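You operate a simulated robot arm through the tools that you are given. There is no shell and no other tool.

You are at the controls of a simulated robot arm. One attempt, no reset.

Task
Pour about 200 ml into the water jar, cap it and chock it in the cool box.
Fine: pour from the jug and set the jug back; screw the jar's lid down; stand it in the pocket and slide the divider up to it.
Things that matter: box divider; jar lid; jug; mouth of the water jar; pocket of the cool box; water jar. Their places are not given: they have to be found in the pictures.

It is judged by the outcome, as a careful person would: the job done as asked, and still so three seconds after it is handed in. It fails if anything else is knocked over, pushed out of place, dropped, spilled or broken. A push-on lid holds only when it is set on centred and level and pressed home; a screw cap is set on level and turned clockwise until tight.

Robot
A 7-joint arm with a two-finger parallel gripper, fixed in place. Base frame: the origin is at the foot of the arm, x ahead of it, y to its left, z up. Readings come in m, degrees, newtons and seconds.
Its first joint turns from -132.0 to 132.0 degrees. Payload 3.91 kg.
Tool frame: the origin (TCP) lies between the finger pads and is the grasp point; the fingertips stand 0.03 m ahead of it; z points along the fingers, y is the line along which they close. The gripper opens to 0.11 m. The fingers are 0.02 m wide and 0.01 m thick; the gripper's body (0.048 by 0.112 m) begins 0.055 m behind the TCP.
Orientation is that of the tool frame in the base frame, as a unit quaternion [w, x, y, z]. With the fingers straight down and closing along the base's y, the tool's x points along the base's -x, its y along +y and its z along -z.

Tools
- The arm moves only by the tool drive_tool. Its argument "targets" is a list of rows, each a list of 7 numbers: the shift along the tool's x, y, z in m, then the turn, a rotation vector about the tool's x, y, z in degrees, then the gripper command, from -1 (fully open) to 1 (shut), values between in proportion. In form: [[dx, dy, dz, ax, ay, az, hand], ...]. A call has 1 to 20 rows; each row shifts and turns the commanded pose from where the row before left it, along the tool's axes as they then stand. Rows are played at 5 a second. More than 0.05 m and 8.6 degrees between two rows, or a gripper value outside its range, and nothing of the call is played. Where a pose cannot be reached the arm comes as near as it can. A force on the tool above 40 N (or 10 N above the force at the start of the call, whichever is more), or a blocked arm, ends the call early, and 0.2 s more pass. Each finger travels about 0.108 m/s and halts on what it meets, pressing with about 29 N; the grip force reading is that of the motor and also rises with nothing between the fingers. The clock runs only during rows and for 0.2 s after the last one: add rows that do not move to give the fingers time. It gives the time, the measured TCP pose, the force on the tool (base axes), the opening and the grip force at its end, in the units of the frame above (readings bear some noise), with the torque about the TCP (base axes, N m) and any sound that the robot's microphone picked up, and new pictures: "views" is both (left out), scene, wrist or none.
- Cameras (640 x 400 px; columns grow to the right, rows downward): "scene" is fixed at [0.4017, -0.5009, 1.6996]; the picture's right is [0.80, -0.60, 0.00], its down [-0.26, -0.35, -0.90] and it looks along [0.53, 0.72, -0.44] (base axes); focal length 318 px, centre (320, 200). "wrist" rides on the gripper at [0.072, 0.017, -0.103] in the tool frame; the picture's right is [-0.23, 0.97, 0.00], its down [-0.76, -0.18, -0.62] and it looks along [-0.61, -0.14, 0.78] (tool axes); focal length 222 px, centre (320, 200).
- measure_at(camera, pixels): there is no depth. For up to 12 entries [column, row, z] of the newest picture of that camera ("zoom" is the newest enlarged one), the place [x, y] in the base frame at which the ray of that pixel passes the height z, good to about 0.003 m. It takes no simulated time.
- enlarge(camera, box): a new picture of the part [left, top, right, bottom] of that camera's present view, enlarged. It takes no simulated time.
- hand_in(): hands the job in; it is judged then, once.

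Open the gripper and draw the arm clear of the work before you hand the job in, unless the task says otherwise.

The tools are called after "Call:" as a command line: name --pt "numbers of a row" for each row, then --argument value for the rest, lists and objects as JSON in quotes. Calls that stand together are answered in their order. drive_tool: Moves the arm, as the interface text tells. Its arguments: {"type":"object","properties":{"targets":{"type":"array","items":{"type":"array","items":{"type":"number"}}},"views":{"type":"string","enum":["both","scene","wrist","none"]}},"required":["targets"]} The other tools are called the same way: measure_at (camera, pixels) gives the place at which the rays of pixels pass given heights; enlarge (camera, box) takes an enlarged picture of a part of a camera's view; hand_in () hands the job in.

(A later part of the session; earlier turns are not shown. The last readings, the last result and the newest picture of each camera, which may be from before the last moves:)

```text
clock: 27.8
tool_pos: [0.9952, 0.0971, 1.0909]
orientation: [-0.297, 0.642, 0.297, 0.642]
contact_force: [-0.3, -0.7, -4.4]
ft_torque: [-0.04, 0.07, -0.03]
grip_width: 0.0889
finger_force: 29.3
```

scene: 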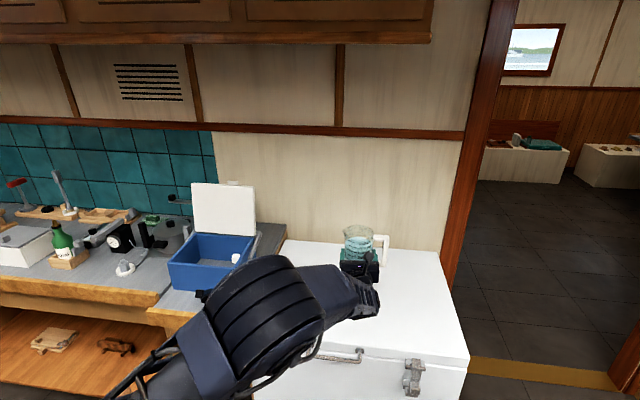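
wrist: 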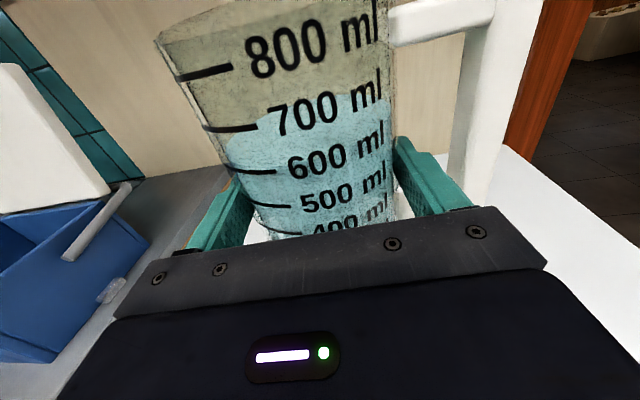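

The jar is hidden behind the forearm in the scene view, so I tilt the jug about 32° here (still below pouring angle), which swings the wrist camera to the jar side, and look.

Call:
drive_tool --pt "0 0 0 0 0 -4 1" --pt "0 0 0 0 0 -4 1" --pt "0 0 0 0 0 -4 1" --pt "0 0 0 0 0 -4 1" --pt "0 0 0 0 0 -4 1" --pt "0 0 0 0 0 -4 1" --pt "0 0 0 0 0 -4 1" --pt "0 0 0 0 0 -4 1" --pt "0 0 0 0 0 0 1" --views "both"

```text
clock: 29.8
tool_pos: [0.9965, 0.0974, 1.09]
orientation: [-0.108, 0.536, 0.462, 0.698]
contact_force: [0.3, 0.4, -4.6]
ft_torque: [-0.04, 0.05, -0.03]
grip_width: 0.0893
finger_force: 28.6
```

scene: 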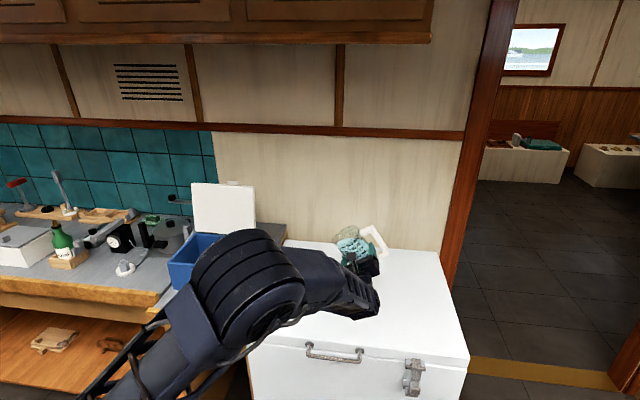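
wrist: 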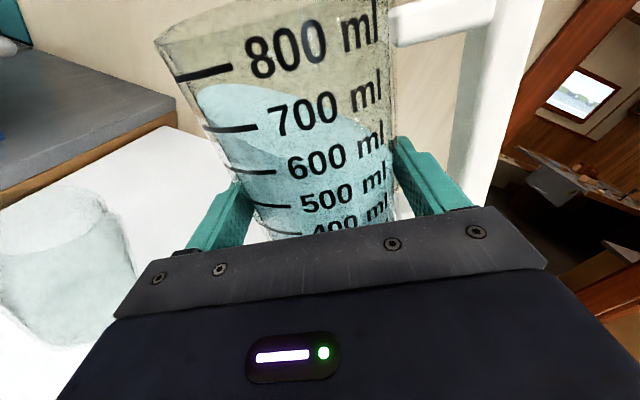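

The water surface tilts in the jug and the jar is visible at lower left of the wrist image, mouth near (58,218). I enlarge and measure the mouth.

Call:
enlarge --camera "wrist" --box '[0, 150, 260, 360]'

Call:
measure_at --camera "wrist" --pixels '[[58, 220, 0.98], [58, 220, 0.99], [58, 220, 1.0], [58, 220, 1.01], [5, 215, 1.0], [112, 215, 1.0], [85, 300, 0.845]]'

```text
1.90 times, centred on (130, 255) of wrist
```

zoom: 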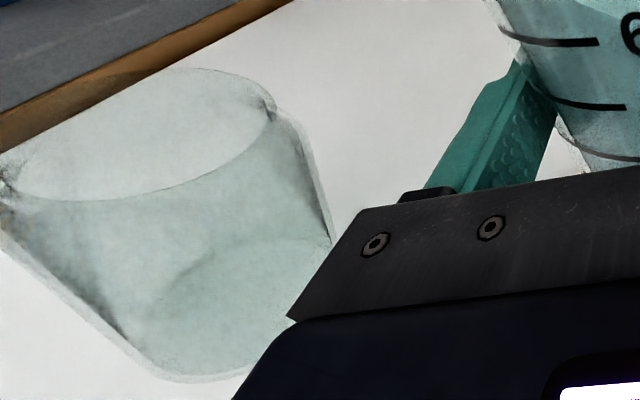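

```text
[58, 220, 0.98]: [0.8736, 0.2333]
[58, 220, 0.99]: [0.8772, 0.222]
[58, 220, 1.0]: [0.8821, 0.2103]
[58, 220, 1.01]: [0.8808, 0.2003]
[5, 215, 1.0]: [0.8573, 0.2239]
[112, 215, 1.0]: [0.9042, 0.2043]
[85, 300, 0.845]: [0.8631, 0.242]
```

I measure the better-read mouth centre at zoom (141,150) and base centre near (215,312).

Call:
measure_at --camera "zoom" --pixels '[[141, 150, 0.97], [141, 150, 0.98], [141, 150, 0.99], [141, 150, 1.0], [5, 190, 0.98], [278, 115, 0.98], [200, 68, 0.98], [100, 205, 0.98], [215, 312, 0.845], [240, 310, 0.845]]'

```text
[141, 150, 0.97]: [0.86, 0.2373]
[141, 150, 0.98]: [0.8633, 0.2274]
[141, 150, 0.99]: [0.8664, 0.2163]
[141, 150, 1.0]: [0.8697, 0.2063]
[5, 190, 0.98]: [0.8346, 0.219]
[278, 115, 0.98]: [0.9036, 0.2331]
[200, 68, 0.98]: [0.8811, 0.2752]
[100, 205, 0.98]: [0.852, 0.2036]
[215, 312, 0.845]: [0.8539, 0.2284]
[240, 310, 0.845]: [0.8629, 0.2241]
```

The jar mouth centre is about (0.869,0.219) at z≈0.995. I shift the jug along the spout line at 32° tilt and lower it so the spout tip will be just above the mouth.

Call:
drive_tool --pt "0.0095 -0.0153 0.0003 0 0 0 1" --pt "0.0095 -0.0153 0.0003 0 0 0 1" --pt "0.0095 -0.0153 0.0003 0 0 0 1" --pt "0.0097 -0.0152 0.0001 0 0 0 1" --pt "0 0 0 0 0 0 1" --pt "-0.0123 -0.0077 0 0 0 0 1" --pt "-0.0123 -0.0077 0 0 0 0 1" --pt "-0.0123 -0.0077 0 0 0 0 1" --pt "0 0 0 0 0 0 1" --views "both"

```text
clock: 31.8
tool_pos: [0.9409, 0.1449, 1.0456]
orientation: [-0.108, 0.535, 0.463, 0.698]
contact_force: [-0.6, -0.6, -5.3]
ft_torque: [-0.08, 0.05, -0.02]
grip_width: 0.0891
finger_force: 29.1
```

scene: 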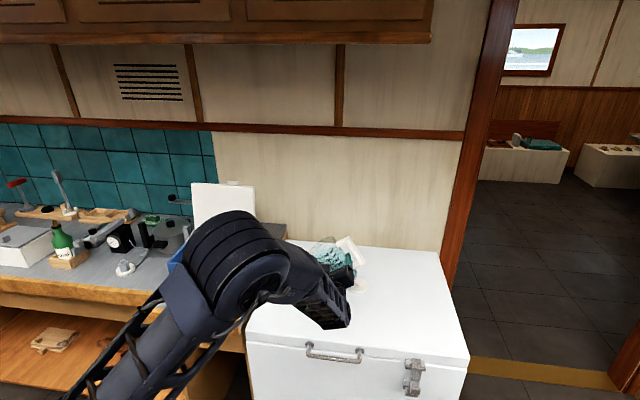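
wrist: 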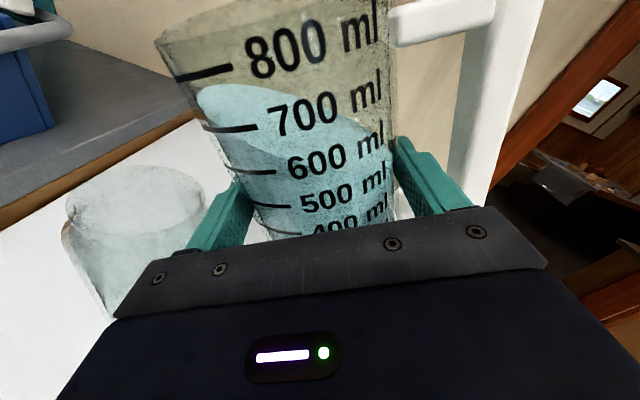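

The jar mouth is visible at wrist (137,200), spout tip at (157,42). I enlarge to confirm the mouth's extents and centre.

Call:
enlarge --camera "wrist" --box '[50, 130, 250, 330]'

```text
2.00 times, centred on (150, 230) of wrist
```

zoom: 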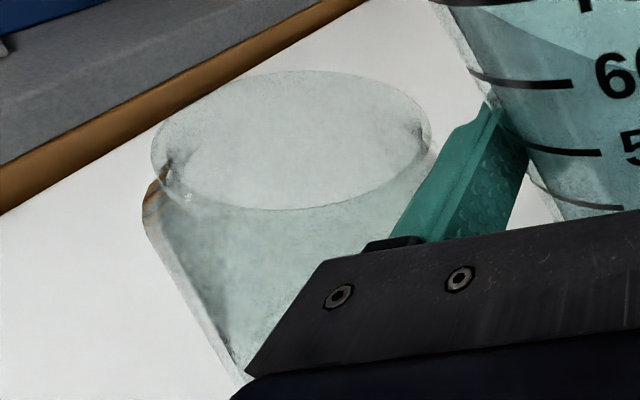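

Mouth ellipse spans zoom (152..430, 70..210); I measure its centre and edges.

Call:
measure_at --camera "zoom" --pixels '[[289, 145, 0.98], [289, 145, 0.99], [289, 145, 1.0], [152, 158, 0.99], [430, 138, 0.99], [290, 70, 0.99], [280, 210, 0.99]]'

```text
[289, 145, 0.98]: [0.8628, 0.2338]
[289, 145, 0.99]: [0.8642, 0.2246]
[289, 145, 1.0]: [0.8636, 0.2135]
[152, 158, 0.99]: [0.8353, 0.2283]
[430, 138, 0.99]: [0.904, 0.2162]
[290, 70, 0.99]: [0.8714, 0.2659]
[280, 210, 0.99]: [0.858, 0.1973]
```

The spout tip will land about 1 cm short of the mouth centre, which suits a forward-falling stream. I lower 2 cm and tilt to 44°, then check how close the water is to the lip.

Call:
drive_tool --pt "-0.0085 -0.0053 0 0 0 0 1" --pt "-0.0085 -0.0053 0 0 0 0 1" --pt "0 0 0 0 0 -3 1" --pt "0 0 0 0 0 -3 1" --pt "0 0 0 0 0 -3 1" --pt "0 0 0 0 0 -3 1" --pt "0 0 0 0 0 0 1" --views "both"

Call:
enlarge --camera "wrist" --box '[60, 0, 420, 240]'

```text
clock: 33.4
tool_pos: [0.9426, 0.1456, 1.0273]
orientation: [-0.034, 0.484, 0.515, 0.706]
contact_force: [-0.3, -0.1, -4.7]
ft_torque: [-0.05, 0.04, 0.0]
grip_width: 0.0894
finger_force: 29.6
```

scene: 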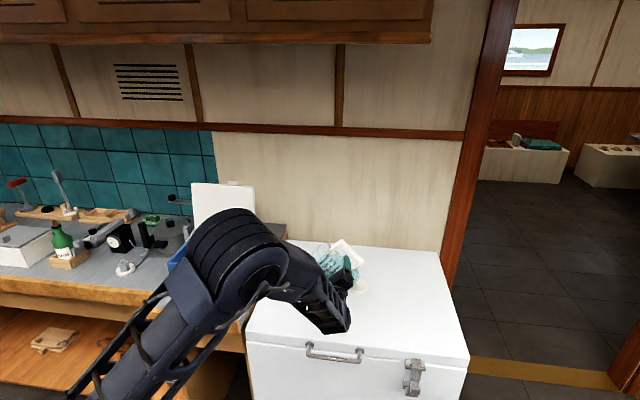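
wrist: 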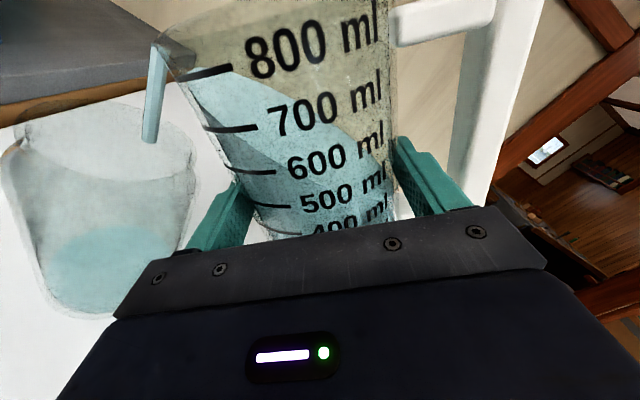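

```text
1.67 times, centred on (240, 120) of wrist
```

zoom: 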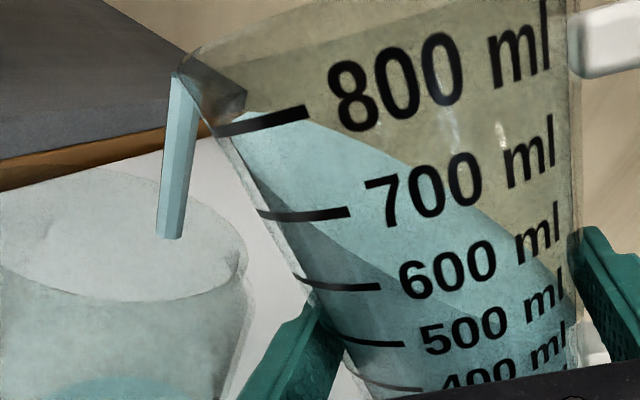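

The stream falls from the spout at (157,50) into the jar mouth and water is showing on the jar bottom. I hold one beat to see the flow rate.

Call:
drive_tool --pt "0 0 0 0 0 0 1" --views "wrist"

Call:
enlarge --camera "wrist" --box '[0, 0, 420, 330]'

```text
clock: 33.8
tool_pos: [0.9413, 0.145, 1.0276]
orientation: [-0.034, 0.484, 0.515, 0.707]
contact_force: [0.8, -0.4, -5.4]
ft_torque: [-0.05, 0.03, -0.02]
grip_width: 0.089
finger_force: 29.1
```

wrist: 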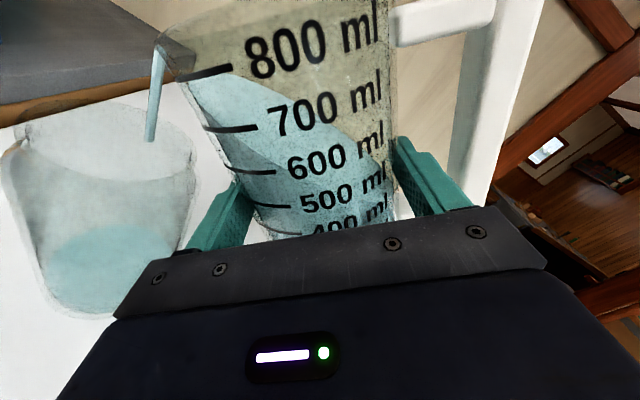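

```text
1.21 times, centred on (210, 165) of wrist
```

zoom: 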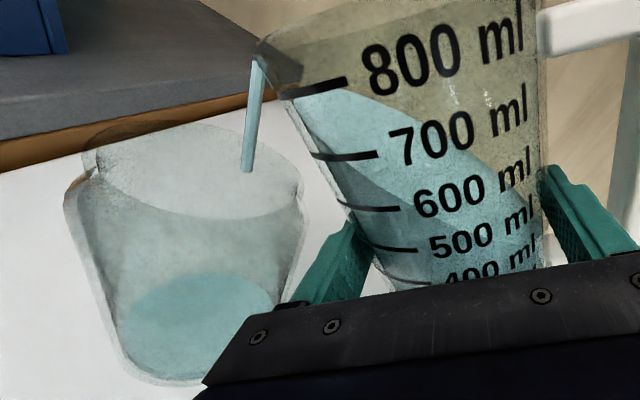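

The stream is thinning and the water in the jar has risen a little. I hold 3 more rows to let it settle at this tilt, then read the level.

Call:
drive_tool --pt "0 0 0 0 0 0 1" --pt "0 0 0 0 0 0 1" --pt "0 0 0 0 0 0 1" --views "wrist"

Call:
enlarge --camera "wrist" --box '[180, 0, 420, 240]'

```text
clock: 34.6
tool_pos: [0.9413, 0.145, 1.0272]
orientation: [-0.035, 0.484, 0.515, 0.706]
contact_force: [-0.8, 0.6, -4.6]
ft_torque: [-0.04, 0.05, -0.02]
grip_width: 0.089
finger_force: 29.3
```

wrist: 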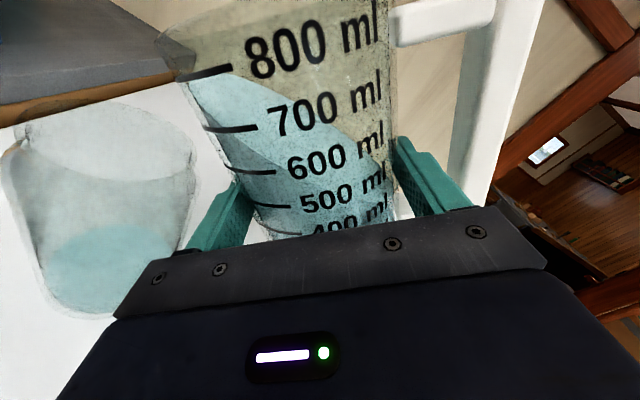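

```text
1.67 times, centred on (300, 120) of wrist
```

zoom: 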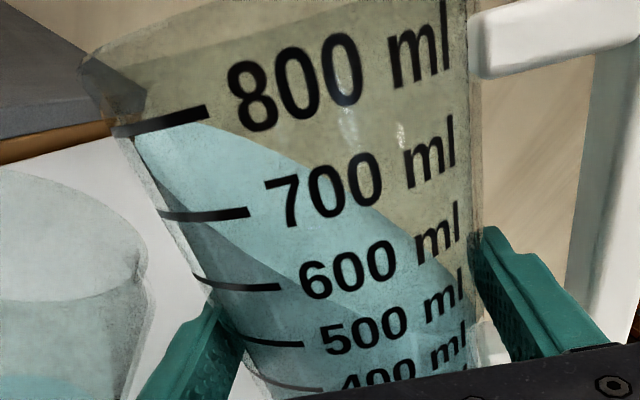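

Flow has stopped at 44°. I raise 3 cm and bring the jug upright to read how much has been poured.

Call:
drive_tool --pt "0.0108 0.0104 0 0 0 0 1" --pt "0.0108 0.0104 0 0 0 0 1" --pt "0 0 0 0 0 5.5 1" --pt "0 0 0 0 0 5.5 1" --pt "0 0 0 0 0 5.5 1" --pt "0 0 0 0 0 5.5 1" --pt "0 0 0 0 0 5.5 1" --pt "0 0 0 0 0 5.5 1" --pt "0 0 0 0 0 5.5 1" --pt "0 0 0 0 0 5.5 1" --pt "0 0 0 0 0 0 1" --pt "0 0 0 0 0 0 1" --views "both"

Call:
enlarge --camera "wrist" --box '[180, 60, 420, 240]'

```text
clock: 37.2
tool_pos: [0.9414, 0.1455, 1.0547]
orientation: [-0.297, 0.641, 0.297, 0.642]
contact_force: [0.2, -0.5, -4.4]
ft_torque: [-0.01, 0.05, 0.02]
grip_width: 0.0891
finger_force: 28.7
```

scene: 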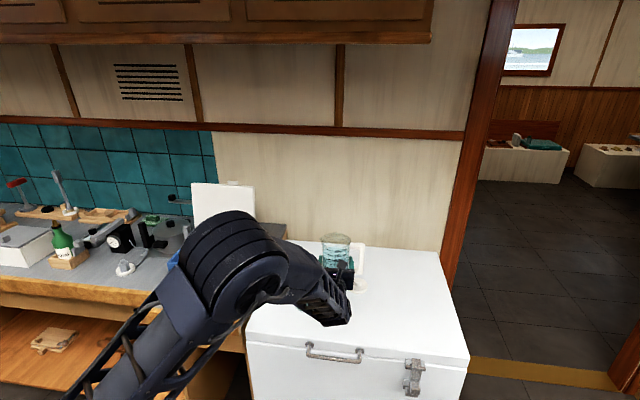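
wrist: 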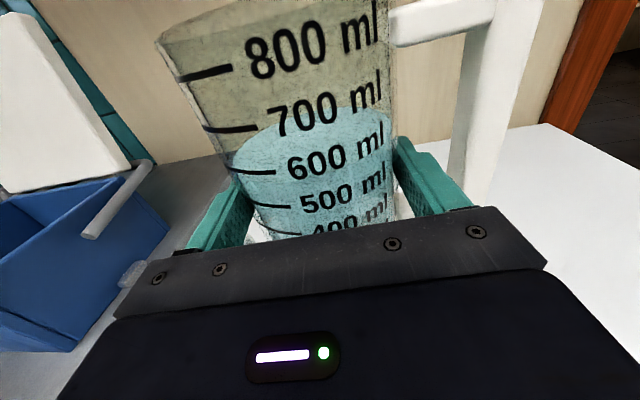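

```text
2.22 times, centred on (300, 150) of wrist
```

zoom: 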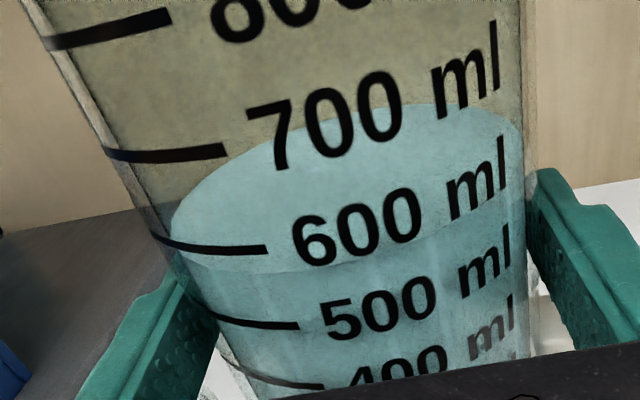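

The level now reads about 570 ml, so roughly 40 ml went in. I tilt again over the jar, 5 mm nearer its centre, and go on to 54° slowly with a hold.

Call:
drive_tool --pt "0 0 0 0 0 -5 1" --pt "0 0 0 0 0 -5 1" --pt "0 0 0 0 0 -5 1" --pt "0 0 0 0 0 -5 1" --pt "0 0 0 0 0 -5 1" --pt "0 0 0 0 0 -5 1" --pt "0 0 0 0 0 -5 1" --pt "0 0 0 0 0 -5 1" --pt "0.0032 -0.0038 0 0 0 0 1" --pt "-0.0115 -0.0097 0 0 0 0 1" --pt "-0.0095 -0.008 0 0 0 0 1" --pt "0 0 0 0 0 -4 1" --pt "0 0 0 0 0 -2 1" --pt "0 0 0 0 0 -2 1" --pt "0 0 0 0 0 -2 1" --pt "0 0 0 0 0 0 1" --views "wrist"

```text
clock: 40.6
tool_pos: [0.938, 0.1477, 1.0294]
orientation: [0.001, 0.456, 0.541, 0.707]
contact_force: [-0.3, 0.4, -5.0]
ft_torque: [-0.05, 0.04, -0.02]
grip_width: 0.0891
finger_force: 29.2
```

wrist: 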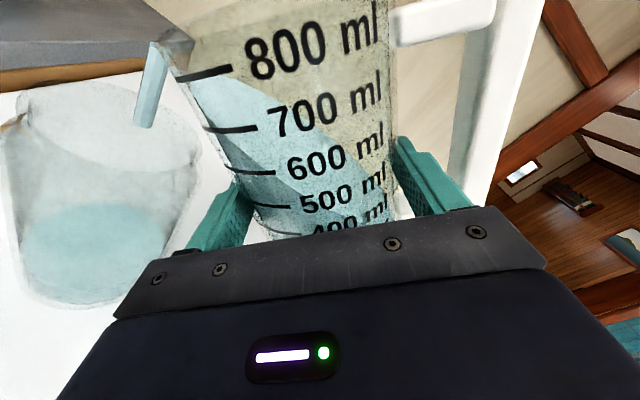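

The stream falls inside the mouth at (143,125). I go on to 54° and hold until it thins.

Call:
drive_tool --pt "0 0 0 0 0 -2 1" --pt "0 0 0 0 0 -2 1" --pt "0 0 0 0 0 0 1" --pt "0 0 0 0 0 0 1" --pt "0 0 0 0 0 0 1" --pt "0 0 0 0 0 0 1" --pt "0 0 0 0 0 0 1" --views "wrist"

Call:
enlarge --camera "wrist" --box '[0, 0, 420, 330]'

```text
clock: 42.2
tool_pos: [0.938, 0.1465, 1.0301]
orientation: [0.026, 0.437, 0.556, 0.707]
contact_force: [0.3, 0.3, -4.6]
ft_torque: [-0.07, 0.04, 0.01]
grip_width: 0.0892
finger_force: 29.0
```

wrist: 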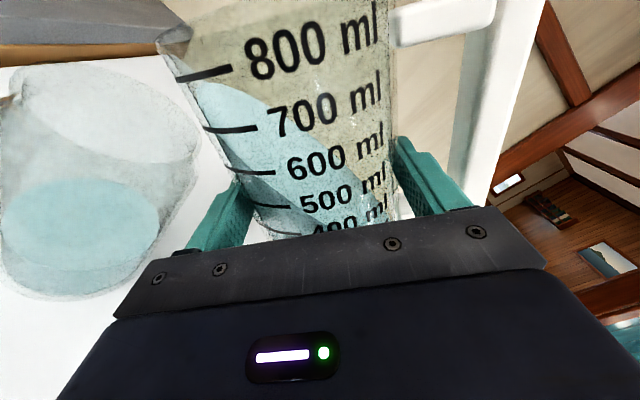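

```text
1.21 times, centred on (210, 165) of wrist
```

zoom: 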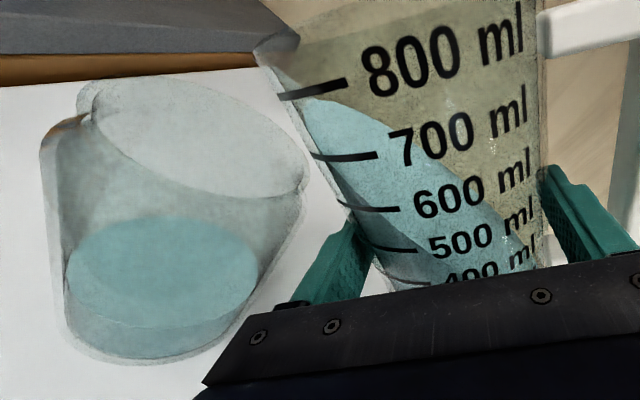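

Flow has stopped at 54°. I raise and bring the jug upright again for a clean reading.

Call:
drive_tool --pt "0.0132 0.0182 0 0 0 0 1" --pt "0.0132 0.0182 0 0 0 0 1" --pt "0 0 0 0 0 6 1" --pt "0 0 0 0 0 6 1" --pt "0 0 0 0 0 6 1" --pt "0 0 0 0 0 6 1" --pt "0 0 0 0 0 6 1" --pt "0 0 0 0 0 6 1" --pt "0 0 0 0 0 6 1" --pt "0 0 0 0 0 6 1" --pt "0 0 0 0 0 6 1" --pt "0 0 0 0 0 0 1" --pt "0 0 0 0 0 0 1" --views "wrist"

Call:
enlarge --camera "wrist" --box '[180, 60, 420, 240]'

```text
clock: 45.0
tool_pos: [0.9375, 0.1463, 1.0739]
orientation: [-0.297, 0.642, 0.297, 0.641]
contact_force: [-0.4, -0.2, -4.4]
ft_torque: [-0.02, 0.05, 0.01]
grip_width: 0.0891
finger_force: 28.9
```

wrist: 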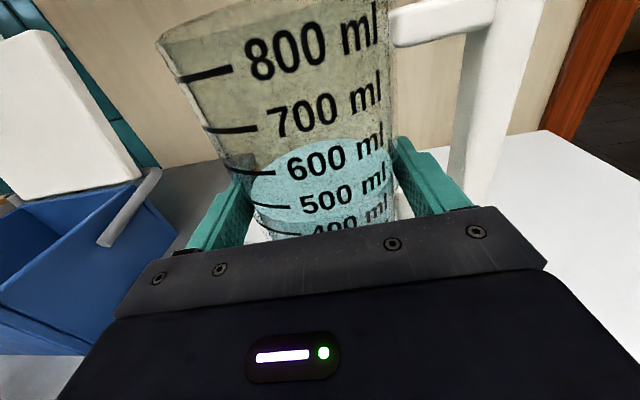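

```text
2.22 times, centred on (300, 150) of wrist
```

zoom: 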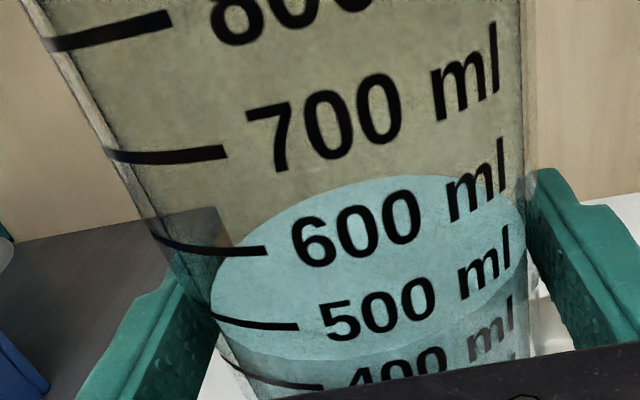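

The waterline appears near 450 ml; I zoom further to read it precisely.

Call:
enlarge --camera "wrist" --box '[255, 190, 355, 240]'

```text
6.40 times, centred on (305, 215) of wrist
```

zoom: 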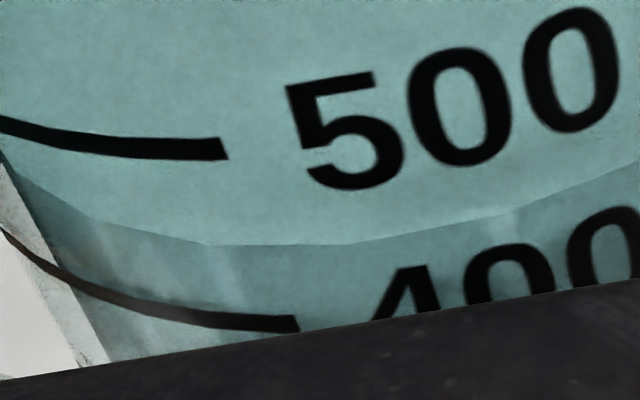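

Reading is about 440 ml, so about 170 ml poured; 56° should bring it to about 410 ml. I tilt back over the jar, lower, tilt to 56° and hold.

Call:
drive_tool --pt "0 0 0 0 0 -6 1" --pt "0 0 0 0 0 -6 1" --pt "0 0 0 0 0 -6 1" --pt "0 0 0 0 0 -6 1" --pt "0 0 0 0 0 -6 1" --pt "0 0 0 0 0 -6 1" --pt "0 0 0 0 0 -6 1" --pt "0 0 0 0 0 -6 1" --pt "-0.015 -0.0167 0 0 0 0 1" --pt "-0.015 -0.0167 0 0 0 0 1" --pt "0 0 0 0 0 -2 1" --pt "0 0 0 0 0 -2 1" --pt "0 0 0 0 0 -2 1" --pt "0 0 0 0 0 -1 1" --pt "0 0 0 0 0 -1 1" --pt "0 0 0 0 0 0 1" --pt "0 0 0 0 0 0 1" --pt "0 0 0 0 0 0 1" --views "wrist"

```text
clock: 48.8
tool_pos: [0.9373, 0.147, 1.0291]
orientation: [0.039, 0.428, 0.563, 0.706]
contact_force: [-0.1, -0.2, -5.0]
ft_torque: [-0.05, 0.07, 0.0]
grip_width: 0.0891
finger_force: 28.8
```

wrist: 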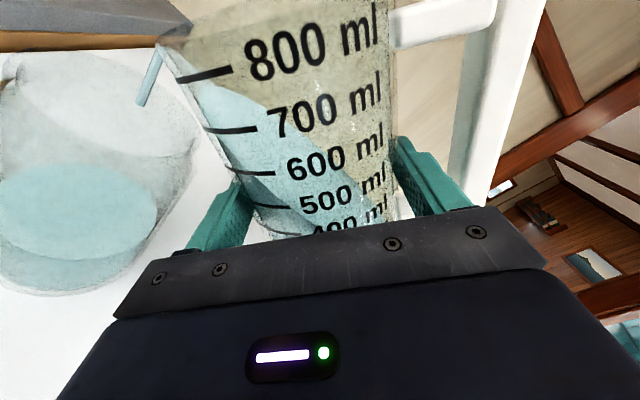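

A thin stream is still running into the mouth. I hold until it stops, then raise and bring the jug upright to read the level.

Call:
drive_tool --pt "0 0 0 0 0 0 1" --pt "0 0 0 0 0 0 1" --pt "0 0 0 0 0 0 1" --views "wrist"

```text
clock: 49.6
tool_pos: [0.9381, 0.1469, 1.0279]
orientation: [0.039, 0.427, 0.563, 0.706]
contact_force: [-1.1, -0.3, -4.8]
ft_torque: [-0.06, 0.04, -0.01]
grip_width: 0.089
finger_force: 29.6
```

wrist: 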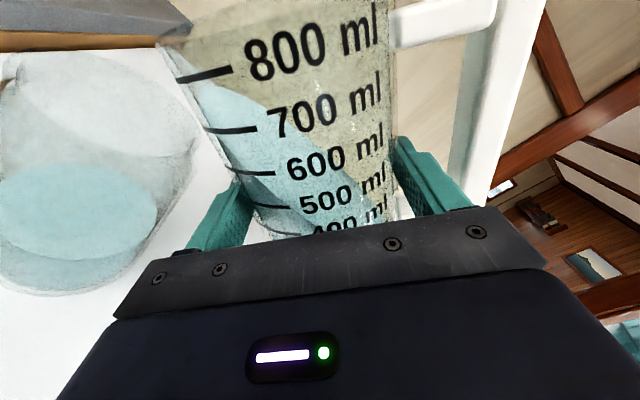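

The flow has stopped. I raise and return the jug upright for the reading.

Call:
drive_tool --pt "0.0126 0.01865 0 0 0 0 1" --pt "0.0126 0.01865 0 0 0 0 1" --pt "0 0 0 0 0 7 1" --pt "0 0 0 0 0 7 1" --pt "0 0 0 0 0 7 1" --pt "0 0 0 0 0 7 1" --pt "0 0 0 0 0 7 1" --pt "0 0 0 0 0 7 1" --pt "0 0 0 0 0 7 1" --pt "0 0 0 0 0 7 1" --pt "0 0 0 0 0 0 1" --pt "0 0 0 0 0 0 1" --views "both"

Call:
enlarge --camera "wrist" --box '[255, 190, 355, 240]'

```text
clock: 52.2
tool_pos: [0.9378, 0.1479, 1.0743]
orientation: [-0.297, 0.642, 0.296, 0.642]
contact_force: [0.9, 0.8, -4.8]
ft_torque: [-0.03, 0.07, -0.05]
grip_width: 0.089
finger_force: 29.3
```

scene: 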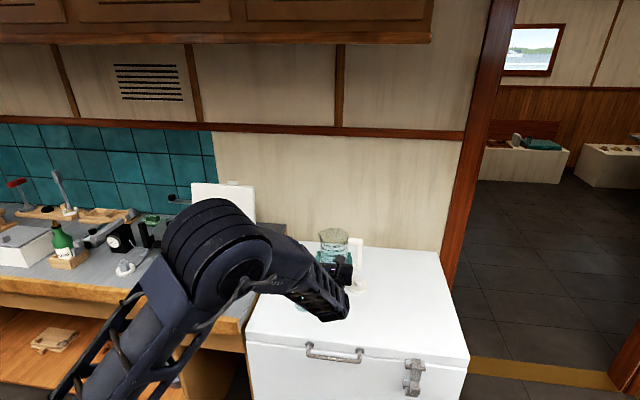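
wrist: 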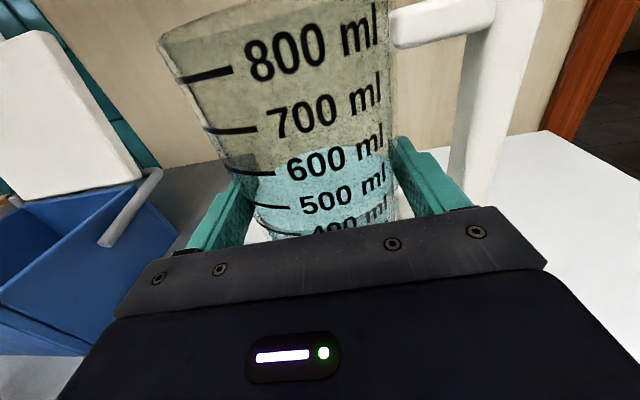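

```text
6.40 times, centred on (305, 215) of wrist
```

zoom: 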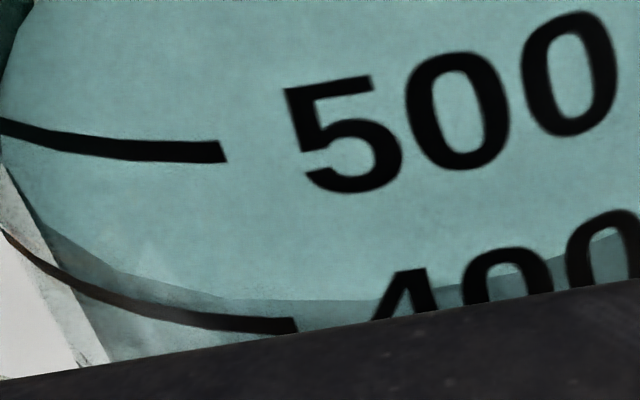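

The level now reads about 410 ml, so about 200 ml is in the jar. I carry the jug upright back above its original spot.

Call:
drive_tool --pt "0.005 0.01 -0.0009 0 0 0 1" --pt "0.005 0.022 -0.0019 0 0 0 1" --pt "0 0.0233 -0.002 0 0 0 1" --pt "0 0.0233 -0.002 0 0 0 1" --pt "0 0.0233 -0.002 0 0 0 1" --pt "0 0.0233 -0.002 0 0 0 1" --pt "0 0.0233 -0.002 0 0 0 1" --pt "0 0.0233 -0.002 0 0 0 1" --pt "0 0.0233 -0.002 0 0 0 1" --pt "0 0.0233 -0.002 0 0 0 1" --pt "-0.02 0.0233 -0.002 0 0 0 1" --pt "-0.03 0 0 0 0 0 1" --pt "-0.03 0 0 0 0 0 1" --pt "-0.02 0 0 0 0 0 1" --pt "0 0 0 0 0 0 1" --pt "0 0 0 0 0 0 1" --views "both"

```text
clock: 55.6
tool_pos: [1.1071, -0.0237, 0.9849]
orientation: [-0.297, 0.642, 0.297, 0.641]
contact_force: [0.3, 0.8, -5.8]
ft_torque: [-0.02, 0.09, 0.0]
grip_width: 0.0893
finger_force: 29.0
```

scene: 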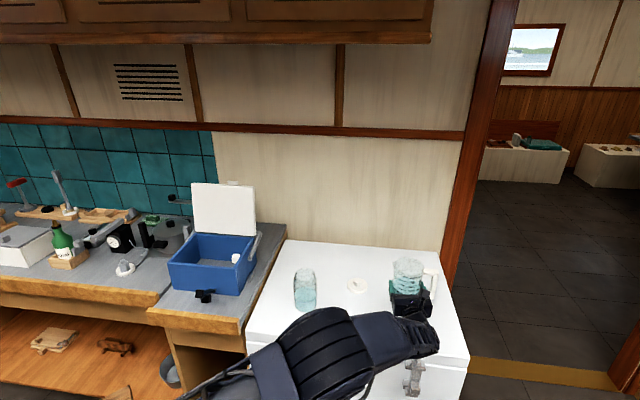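
wrist: 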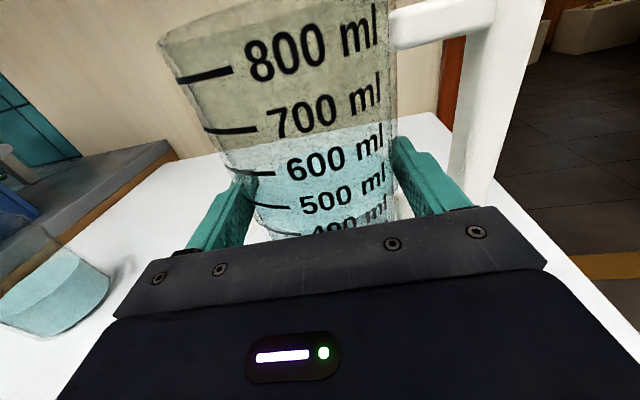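

The jug hangs over its original place (TCP 1.107,-0.024). I lower it 5 cm with shrinking steps and check the force.

Call:
drive_tool --pt "-0.02 0 0 0 0 0 1" --pt "-0.015 0 0 0 0 0 1" --pt "-0.01 0 0 0 0 0 1" --pt "-0.006 0 0 0 0 0 1" --pt "0 0 0 0 0 0 1" --pt "0 0 0 0 0 0 1" --views "none"

Call:
drive_tool --pt "-0.002 0 0 0 0 0 1" --pt "0 0 0 0 0 0 1" --views "none"

```text
clock: 57.0
tool_pos: [1.1074, -0.0231, 0.9333]
orientation: [-0.296, 0.642, 0.296, 0.642]
contact_force: [0.6, -0.4, -4.5]
ft_torque: [0.01, 0.03, 0.0]
grip_width: 0.0891
finger_force: 28.9
```

```text
clock: 57.6
tool_pos: [1.1075, -0.0236, 0.9319]
orientation: [-0.296, 0.642, 0.296, 0.642]
contact_force: [0.0, 0.2, -0.9]
ft_torque: [-0.16, -0.04, 0.01]
grip_width: 0.0889
finger_force: 29.2
```

The vertical load dropped to -0.9 N, so the jug's base is touching. I settle 1 mm more and check, then open the fingers.

Call:
drive_tool --pt "-0.001 0 0 0 0 0 1" --pt "0 0 0 0 0 0 1" --views "none"

Call:
drive_tool --pt "0 0 0 0 0 0 0.4" --pt "0 0 0 0 0 0 -0.6" --pt "0 0 0 0 0 0 -0.8" --pt "0 0 0 0 0 0 -1" --pt "0 0 0 0 0 0 -1" --views "both"

```text
clock: 58.2
tool_pos: [1.1067, -0.0243, 0.9315]
orientation: [-0.297, 0.641, 0.297, 0.643]
contact_force: [-1.7, 4.1, 12.5]
ft_torque: [-0.28, 0.13, -0.01]
grip_width: 0.0892
finger_force: 29.1
```

```text
clock: 59.4
tool_pos: [1.1076, -0.0246, 0.9298]
orientation: [-0.297, 0.642, 0.297, 0.642]
contact_force: [0.3, 0.9, -0.3]
ft_torque: [0.0, -0.01, 0.0]
grip_width: 0.1101
finger_force: 0.0
```

scene: 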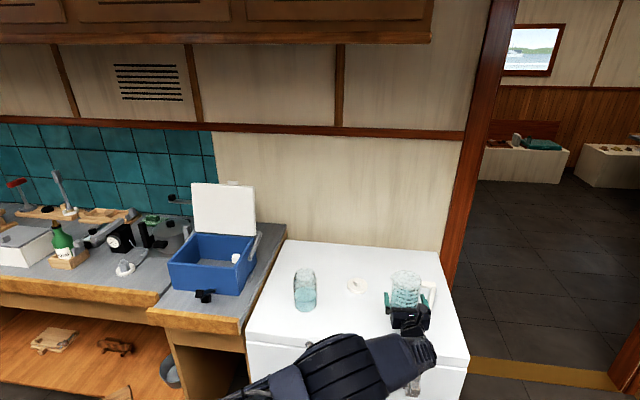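
wrist: 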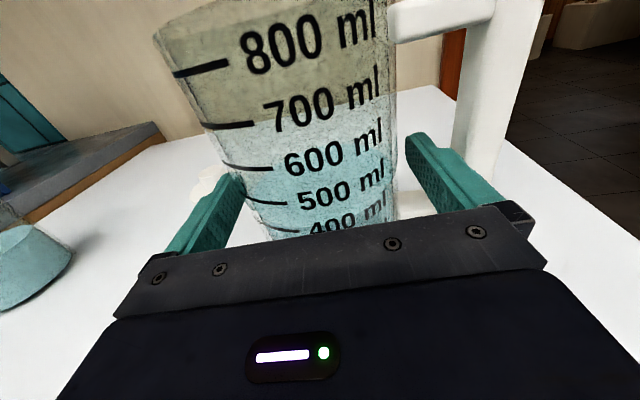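

The jug stands freely again with fingers open. I back straight out along the tool axis by 0.14 m and look.

Call:
drive_tool --pt "0 0 -0.015 0 0 0 -1" --pt "0 0 -0.025 0 0 0 -1" --pt "0 0 -0.03 0 0 0 -1" --pt "0 0 -0.035 0 0 0 -1" --pt "0 0 -0.035 0 0 0 -1" --pt "0 0 0 0 0 0 -1" --views "both"

Call:
enlarge --camera "wrist" --box '[230, 0, 420, 190]'

Call:
enlarge --camera "scene" --box '[270, 240, 460, 360]'

```text
clock: 60.8
tool_pos: [1.0154, -0.1298, 0.9296]
orientation: [-0.297, 0.642, 0.296, 0.642]
contact_force: [0.6, -0.3, -0.5]
ft_torque: [-0.01, 0.01, 0.02]
grip_width: 0.1099
finger_force: 0.0
```

scene: 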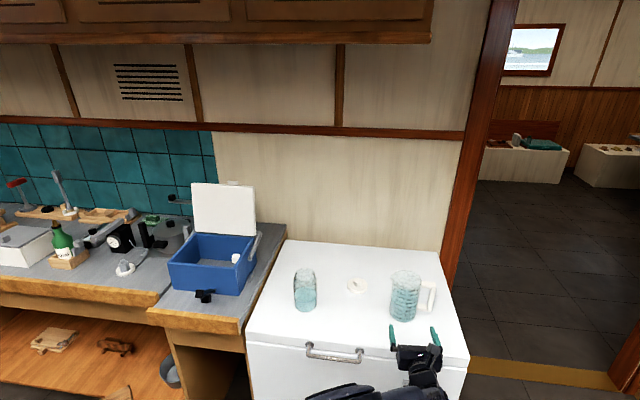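
wrist: 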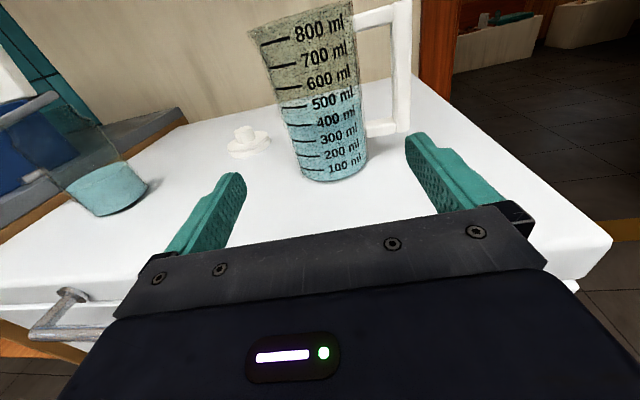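

```text
2.11 times, centred on (325, 95) of wrist
```

zoom: 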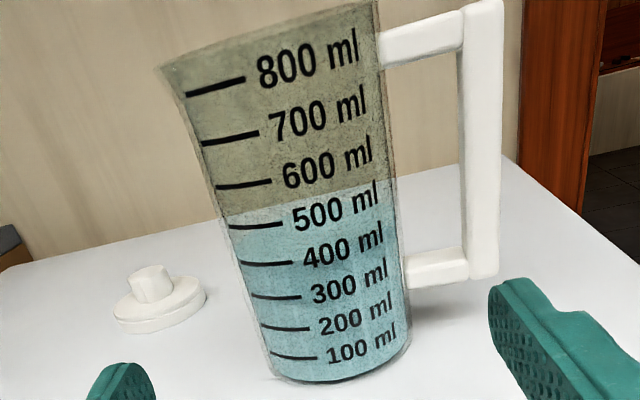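

```text
3.33 times, centred on (365, 300) of scene
```

zoom: 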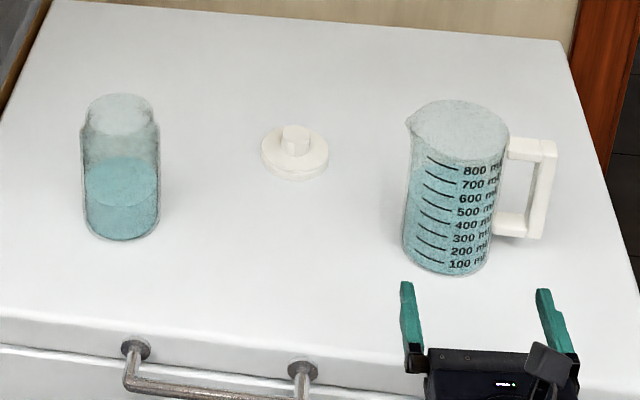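

The jug stands back at its original pixels (scene 403–421, 276–320). I read the level more precisely.

Call:
enlarge --camera "wrist" --box '[260, 80, 380, 155]'

```text
5.33 times, centred on (320, 118) of wrist
```

zoom: 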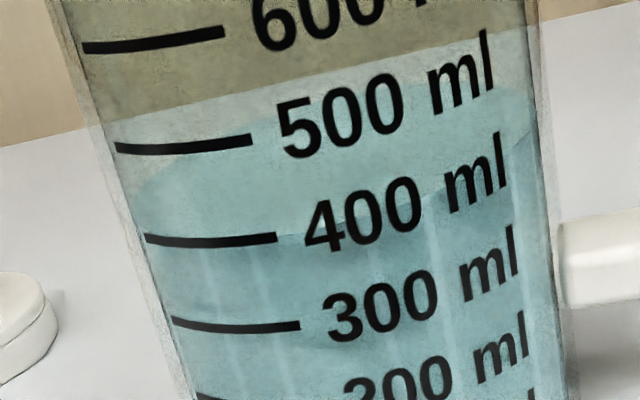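

The level is about 400–405 ml: about 200 ml is in the jar. I now raise the arm and turn the tool back to point down for the lid.

Call:
drive_tool --pt "0.04 0 -0.01 0 0 0 -1" --pt "0.045 0 0 0 0 0 -1" --pt "0.045 0 0 0 0 0 -1" --pt "0.045 0 0 0 0 0 -1" --pt "0.045 0 0 0 0 0 -1" --pt "0.045 0 0 0 0 0 -1" --pt "0 0 0 0 -8.18 0 -1" --pt "0 0 0 0 -8.18 0 -1" --pt "0 0 0 0 -8.18 0 -1" --pt "0 0 0 0 -8.18 0 -1" --pt "0 0 0 0 -8.18 0 -1" --pt "0 0 0 0 -8.18 0 -1" --pt "0 0 0 0 -8.18 0 -1" --pt "0 0 0 0 -8.18 0 -1" --pt "0 0 0 0 -8.18 0 -1" --pt "0 0 0 0 -8.18 0 -1" --pt "0 0 0 0 -8.2 0 -1" --pt "0 0 0 0 0 0 -1" --views "scene"

Call:
drive_tool --pt "0 0 0 0 0 -8.16 -1" --pt "0 0 0 0 0 -8.16 -1" --pt "0 0 0 0 0 -8.16 -1" --pt "0 0 0 0 0 -8.16 -1" --pt "0 0 0 0 0 -8.16 -1" --pt "0 0 0 0 0 -8.16 -1" --pt "0 0 0 0 0 -8.16 -1" --pt "0 0 0 0 0 -8.16 -1" --pt "0 0 0 0 0 -8.16 -1" --pt "0 0 0 0 0 -8.16 -1" --pt "0 0 0 0 0 -8.16 -1" --pt "0 0 0 0 0 -8.16 -1" --pt "0 0 0 0 0 -8.16 -1" --pt "0 0 0 0 0 -8.16 -1" --pt "0 0 0 0 0 -8.16 -1" --pt "0 0 0 0 0 -8.16 -1" --pt "0 0 0 0 0 0 -1" --views "both"

```text
clock: 64.6
tool_pos: [1.0117, -0.1391, 1.1944]
orientation: [0.001, 0.908, 0.42, -0.001]
contact_force: [-1.0, -0.6, 0.0]
ft_torque: [0.01, 0.01, 0.03]
grip_width: 0.1097
finger_force: 0.2
```

scene: 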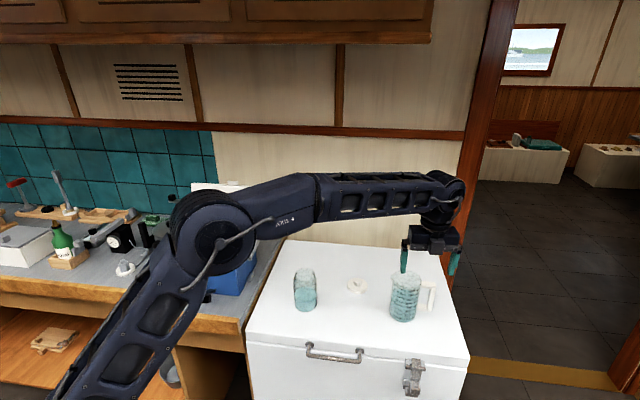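

```text
clock: 68.2
tool_pos: [1.0101, -0.1387, 1.1952]
orientation: [0.0, -0.002, 1.0, 0.0]
contact_force: [0.8, 0.5, -0.5]
ft_torque: [0.01, 0.01, -0.03]
grip_width: 0.1099
finger_force: 0.1
```

scene: 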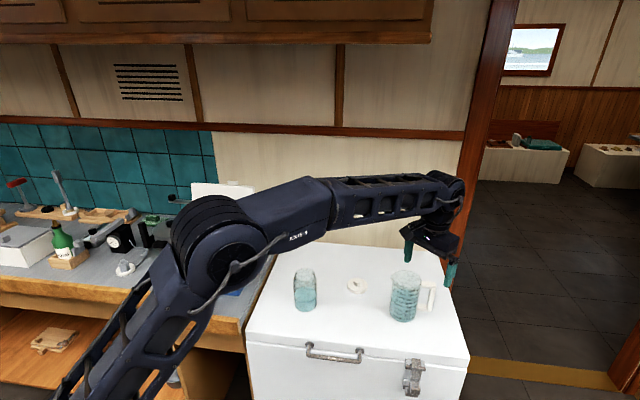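
wrist: 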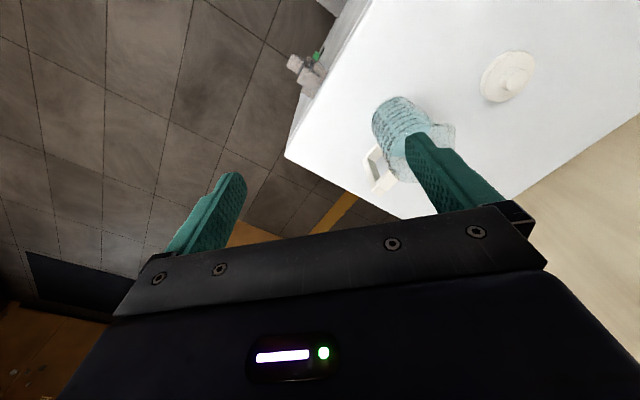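

The tool points down again in the starting roll. I move at height to above the lid and descend to about z≈1.08 to look at it.

Call:
drive_tool --pt "-0.0107 0.0459 0 0 0 0 -1" --pt "-0.0107 0.0459 0 0 0 0 -1" --pt "-0.0107 0.0459 0 0 0 0 -1" --pt "-0.0107 0.0459 0 0 0 0 -1" --pt "-0.0107 0.0459 0 0 0 0 -1" --pt "-0.0107 0.0459 0 0 0 0 -1" --pt "-0.0107 0.0459 0 0 0 0 -1" --pt "0 0 0.04 0 0 0 -1" --pt "0 0 0.04 0 0 0 -1" --pt "0 0 0.035 0 0 0 -1" --pt "0 0 0 0 0 0 -1" --views "both"

```text
clock: 70.6
tool_pos: [1.0808, 0.1804, 1.0799]
orientation: [0.0, -0.002, 1.0, 0.001]
contact_force: [-0.4, -0.2, -0.5]
ft_torque: [0.02, -0.01, 0.02]
grip_width: 0.1101
finger_force: 0.1
out of reach, approached as far as the arm can: row 7
```

scene: 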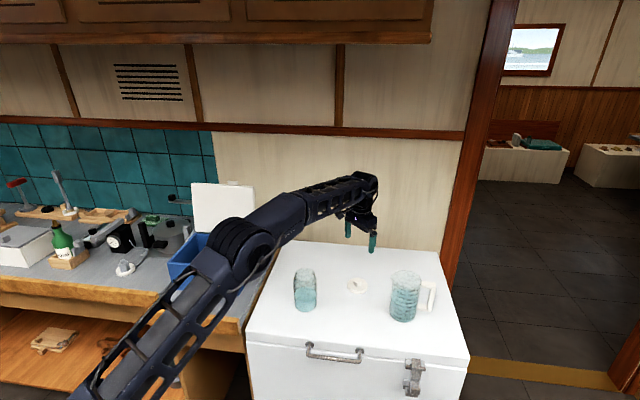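
wrist: 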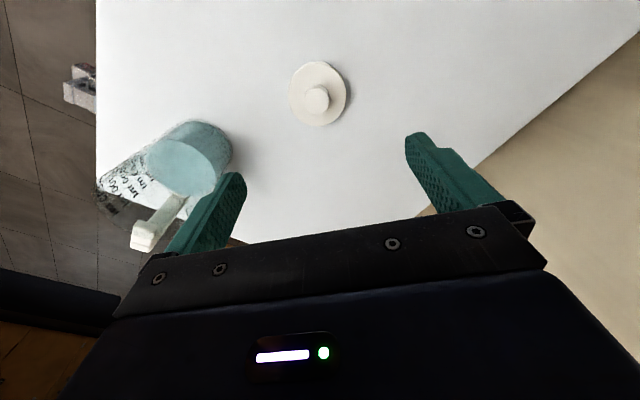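

The arm reports its reach limit near r≈1.097 at height. The lid shows at wrist (319,95); I measure it precisely from here.

Call:
enlarge --camera "wrist" --box '[275, 50, 365, 140]'

Call:
measure_at --camera "wrist" --pixels '[[317, 98, 0.87], [317, 98, 0.88], [317, 98, 0.89], [320, 94, 0.85], [320, 94, 0.855]]'

```text
4.44 times, centred on (320, 95) of wrist
```

zoom: 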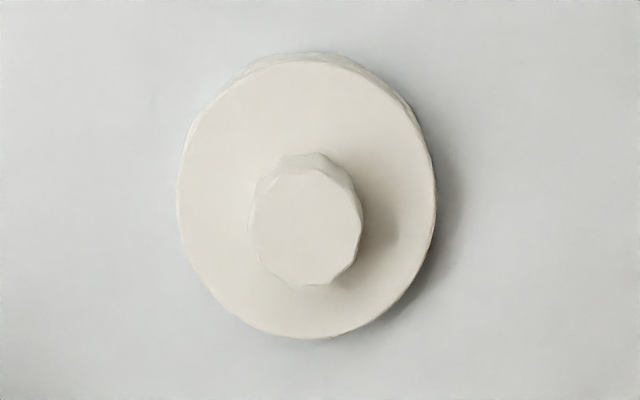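

```text
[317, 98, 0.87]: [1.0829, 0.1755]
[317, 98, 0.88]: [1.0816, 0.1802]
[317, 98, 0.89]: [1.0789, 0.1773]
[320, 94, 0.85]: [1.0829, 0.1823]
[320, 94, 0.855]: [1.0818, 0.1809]
```

The lid centre is about (1.084,0.178). I descend to z≈0.96 with a small lateral correction and check whether the arm keeps reaching it.

Call:
drive_tool --pt "0 -0.004 0.03 0 0 0 -1" --pt "0 0 0.03 0 0 0 -1" --pt "0 0 0.03 0 0 0 -1" --pt "0 0 0.03 0 0 0 -1" --pt "0 0 0 0 0 0 -1" --pt "0 0 0 0 0 0 -1" --views "both"

```text
clock: 72.0
tool_pos: [1.0786, 0.179, 0.96]
orientation: [-0.001, -0.002, 1.0, 0.0]
contact_force: [0.1, -0.6, 0.1]
ft_torque: [-0.03, -0.02, 0.01]
grip_width: 0.11
finger_force: 0.1
```

scene: 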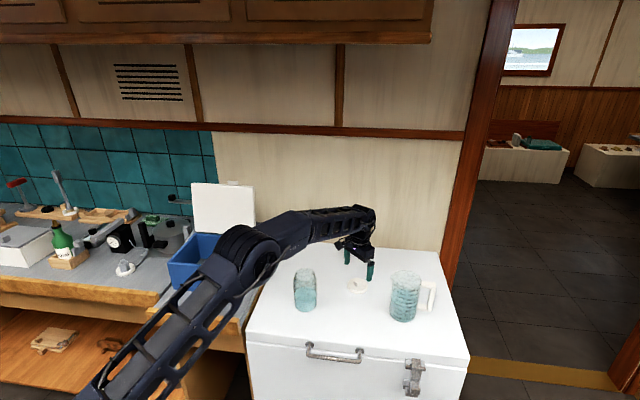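
wrist: 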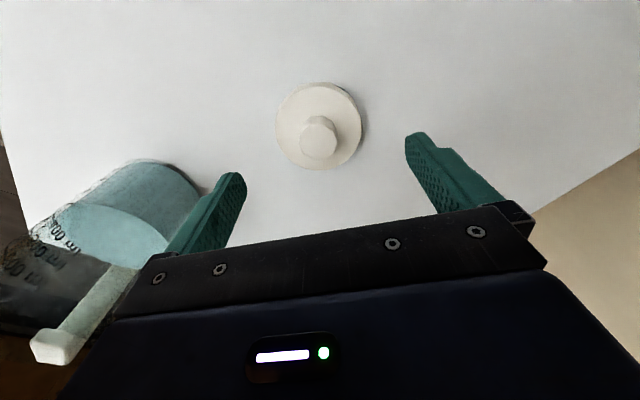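

The arm holds (1.079,0.179,0.96) pointing down. I enlarge the lid and use the measuring tool on the knob top and disc.

Call:
enlarge --camera "wrist" --box '[265, 70, 375, 180]'

Call:
enlarge --camera "scene" --box '[325, 255, 395, 305]'

```text
3.64 times, centred on (320, 125) of wrist
```

zoom: 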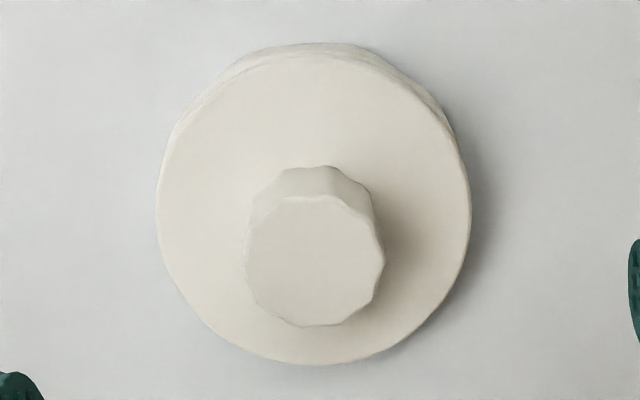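

```text
8.00 times, centred on (360, 280) of scene
```

zoom: 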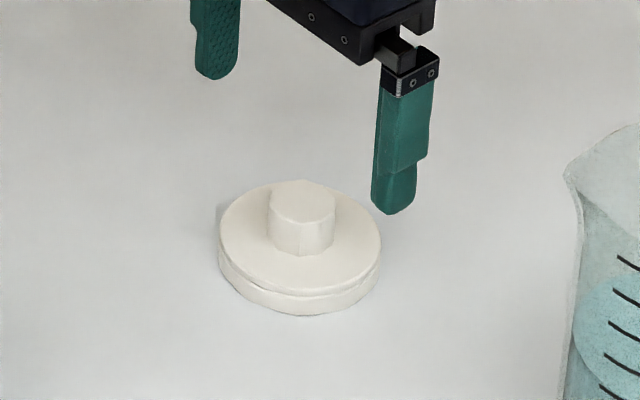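

I switch the zoom back to the wrist and measure knob top centre and disc centre.

Call:
measure_at --camera "wrist" --pixels '[[318.6, 142, 0.87], [318.6, 142, 0.88], [318.6, 142, 0.89], [318, 127.5, 0.85], [318, 127.5, 0.86], [318, 127.5, 0.87]]'

```text
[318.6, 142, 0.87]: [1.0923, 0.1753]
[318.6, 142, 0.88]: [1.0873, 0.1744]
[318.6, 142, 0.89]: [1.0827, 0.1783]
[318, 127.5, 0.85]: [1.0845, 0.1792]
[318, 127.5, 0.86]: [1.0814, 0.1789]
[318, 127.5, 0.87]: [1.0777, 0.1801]
```

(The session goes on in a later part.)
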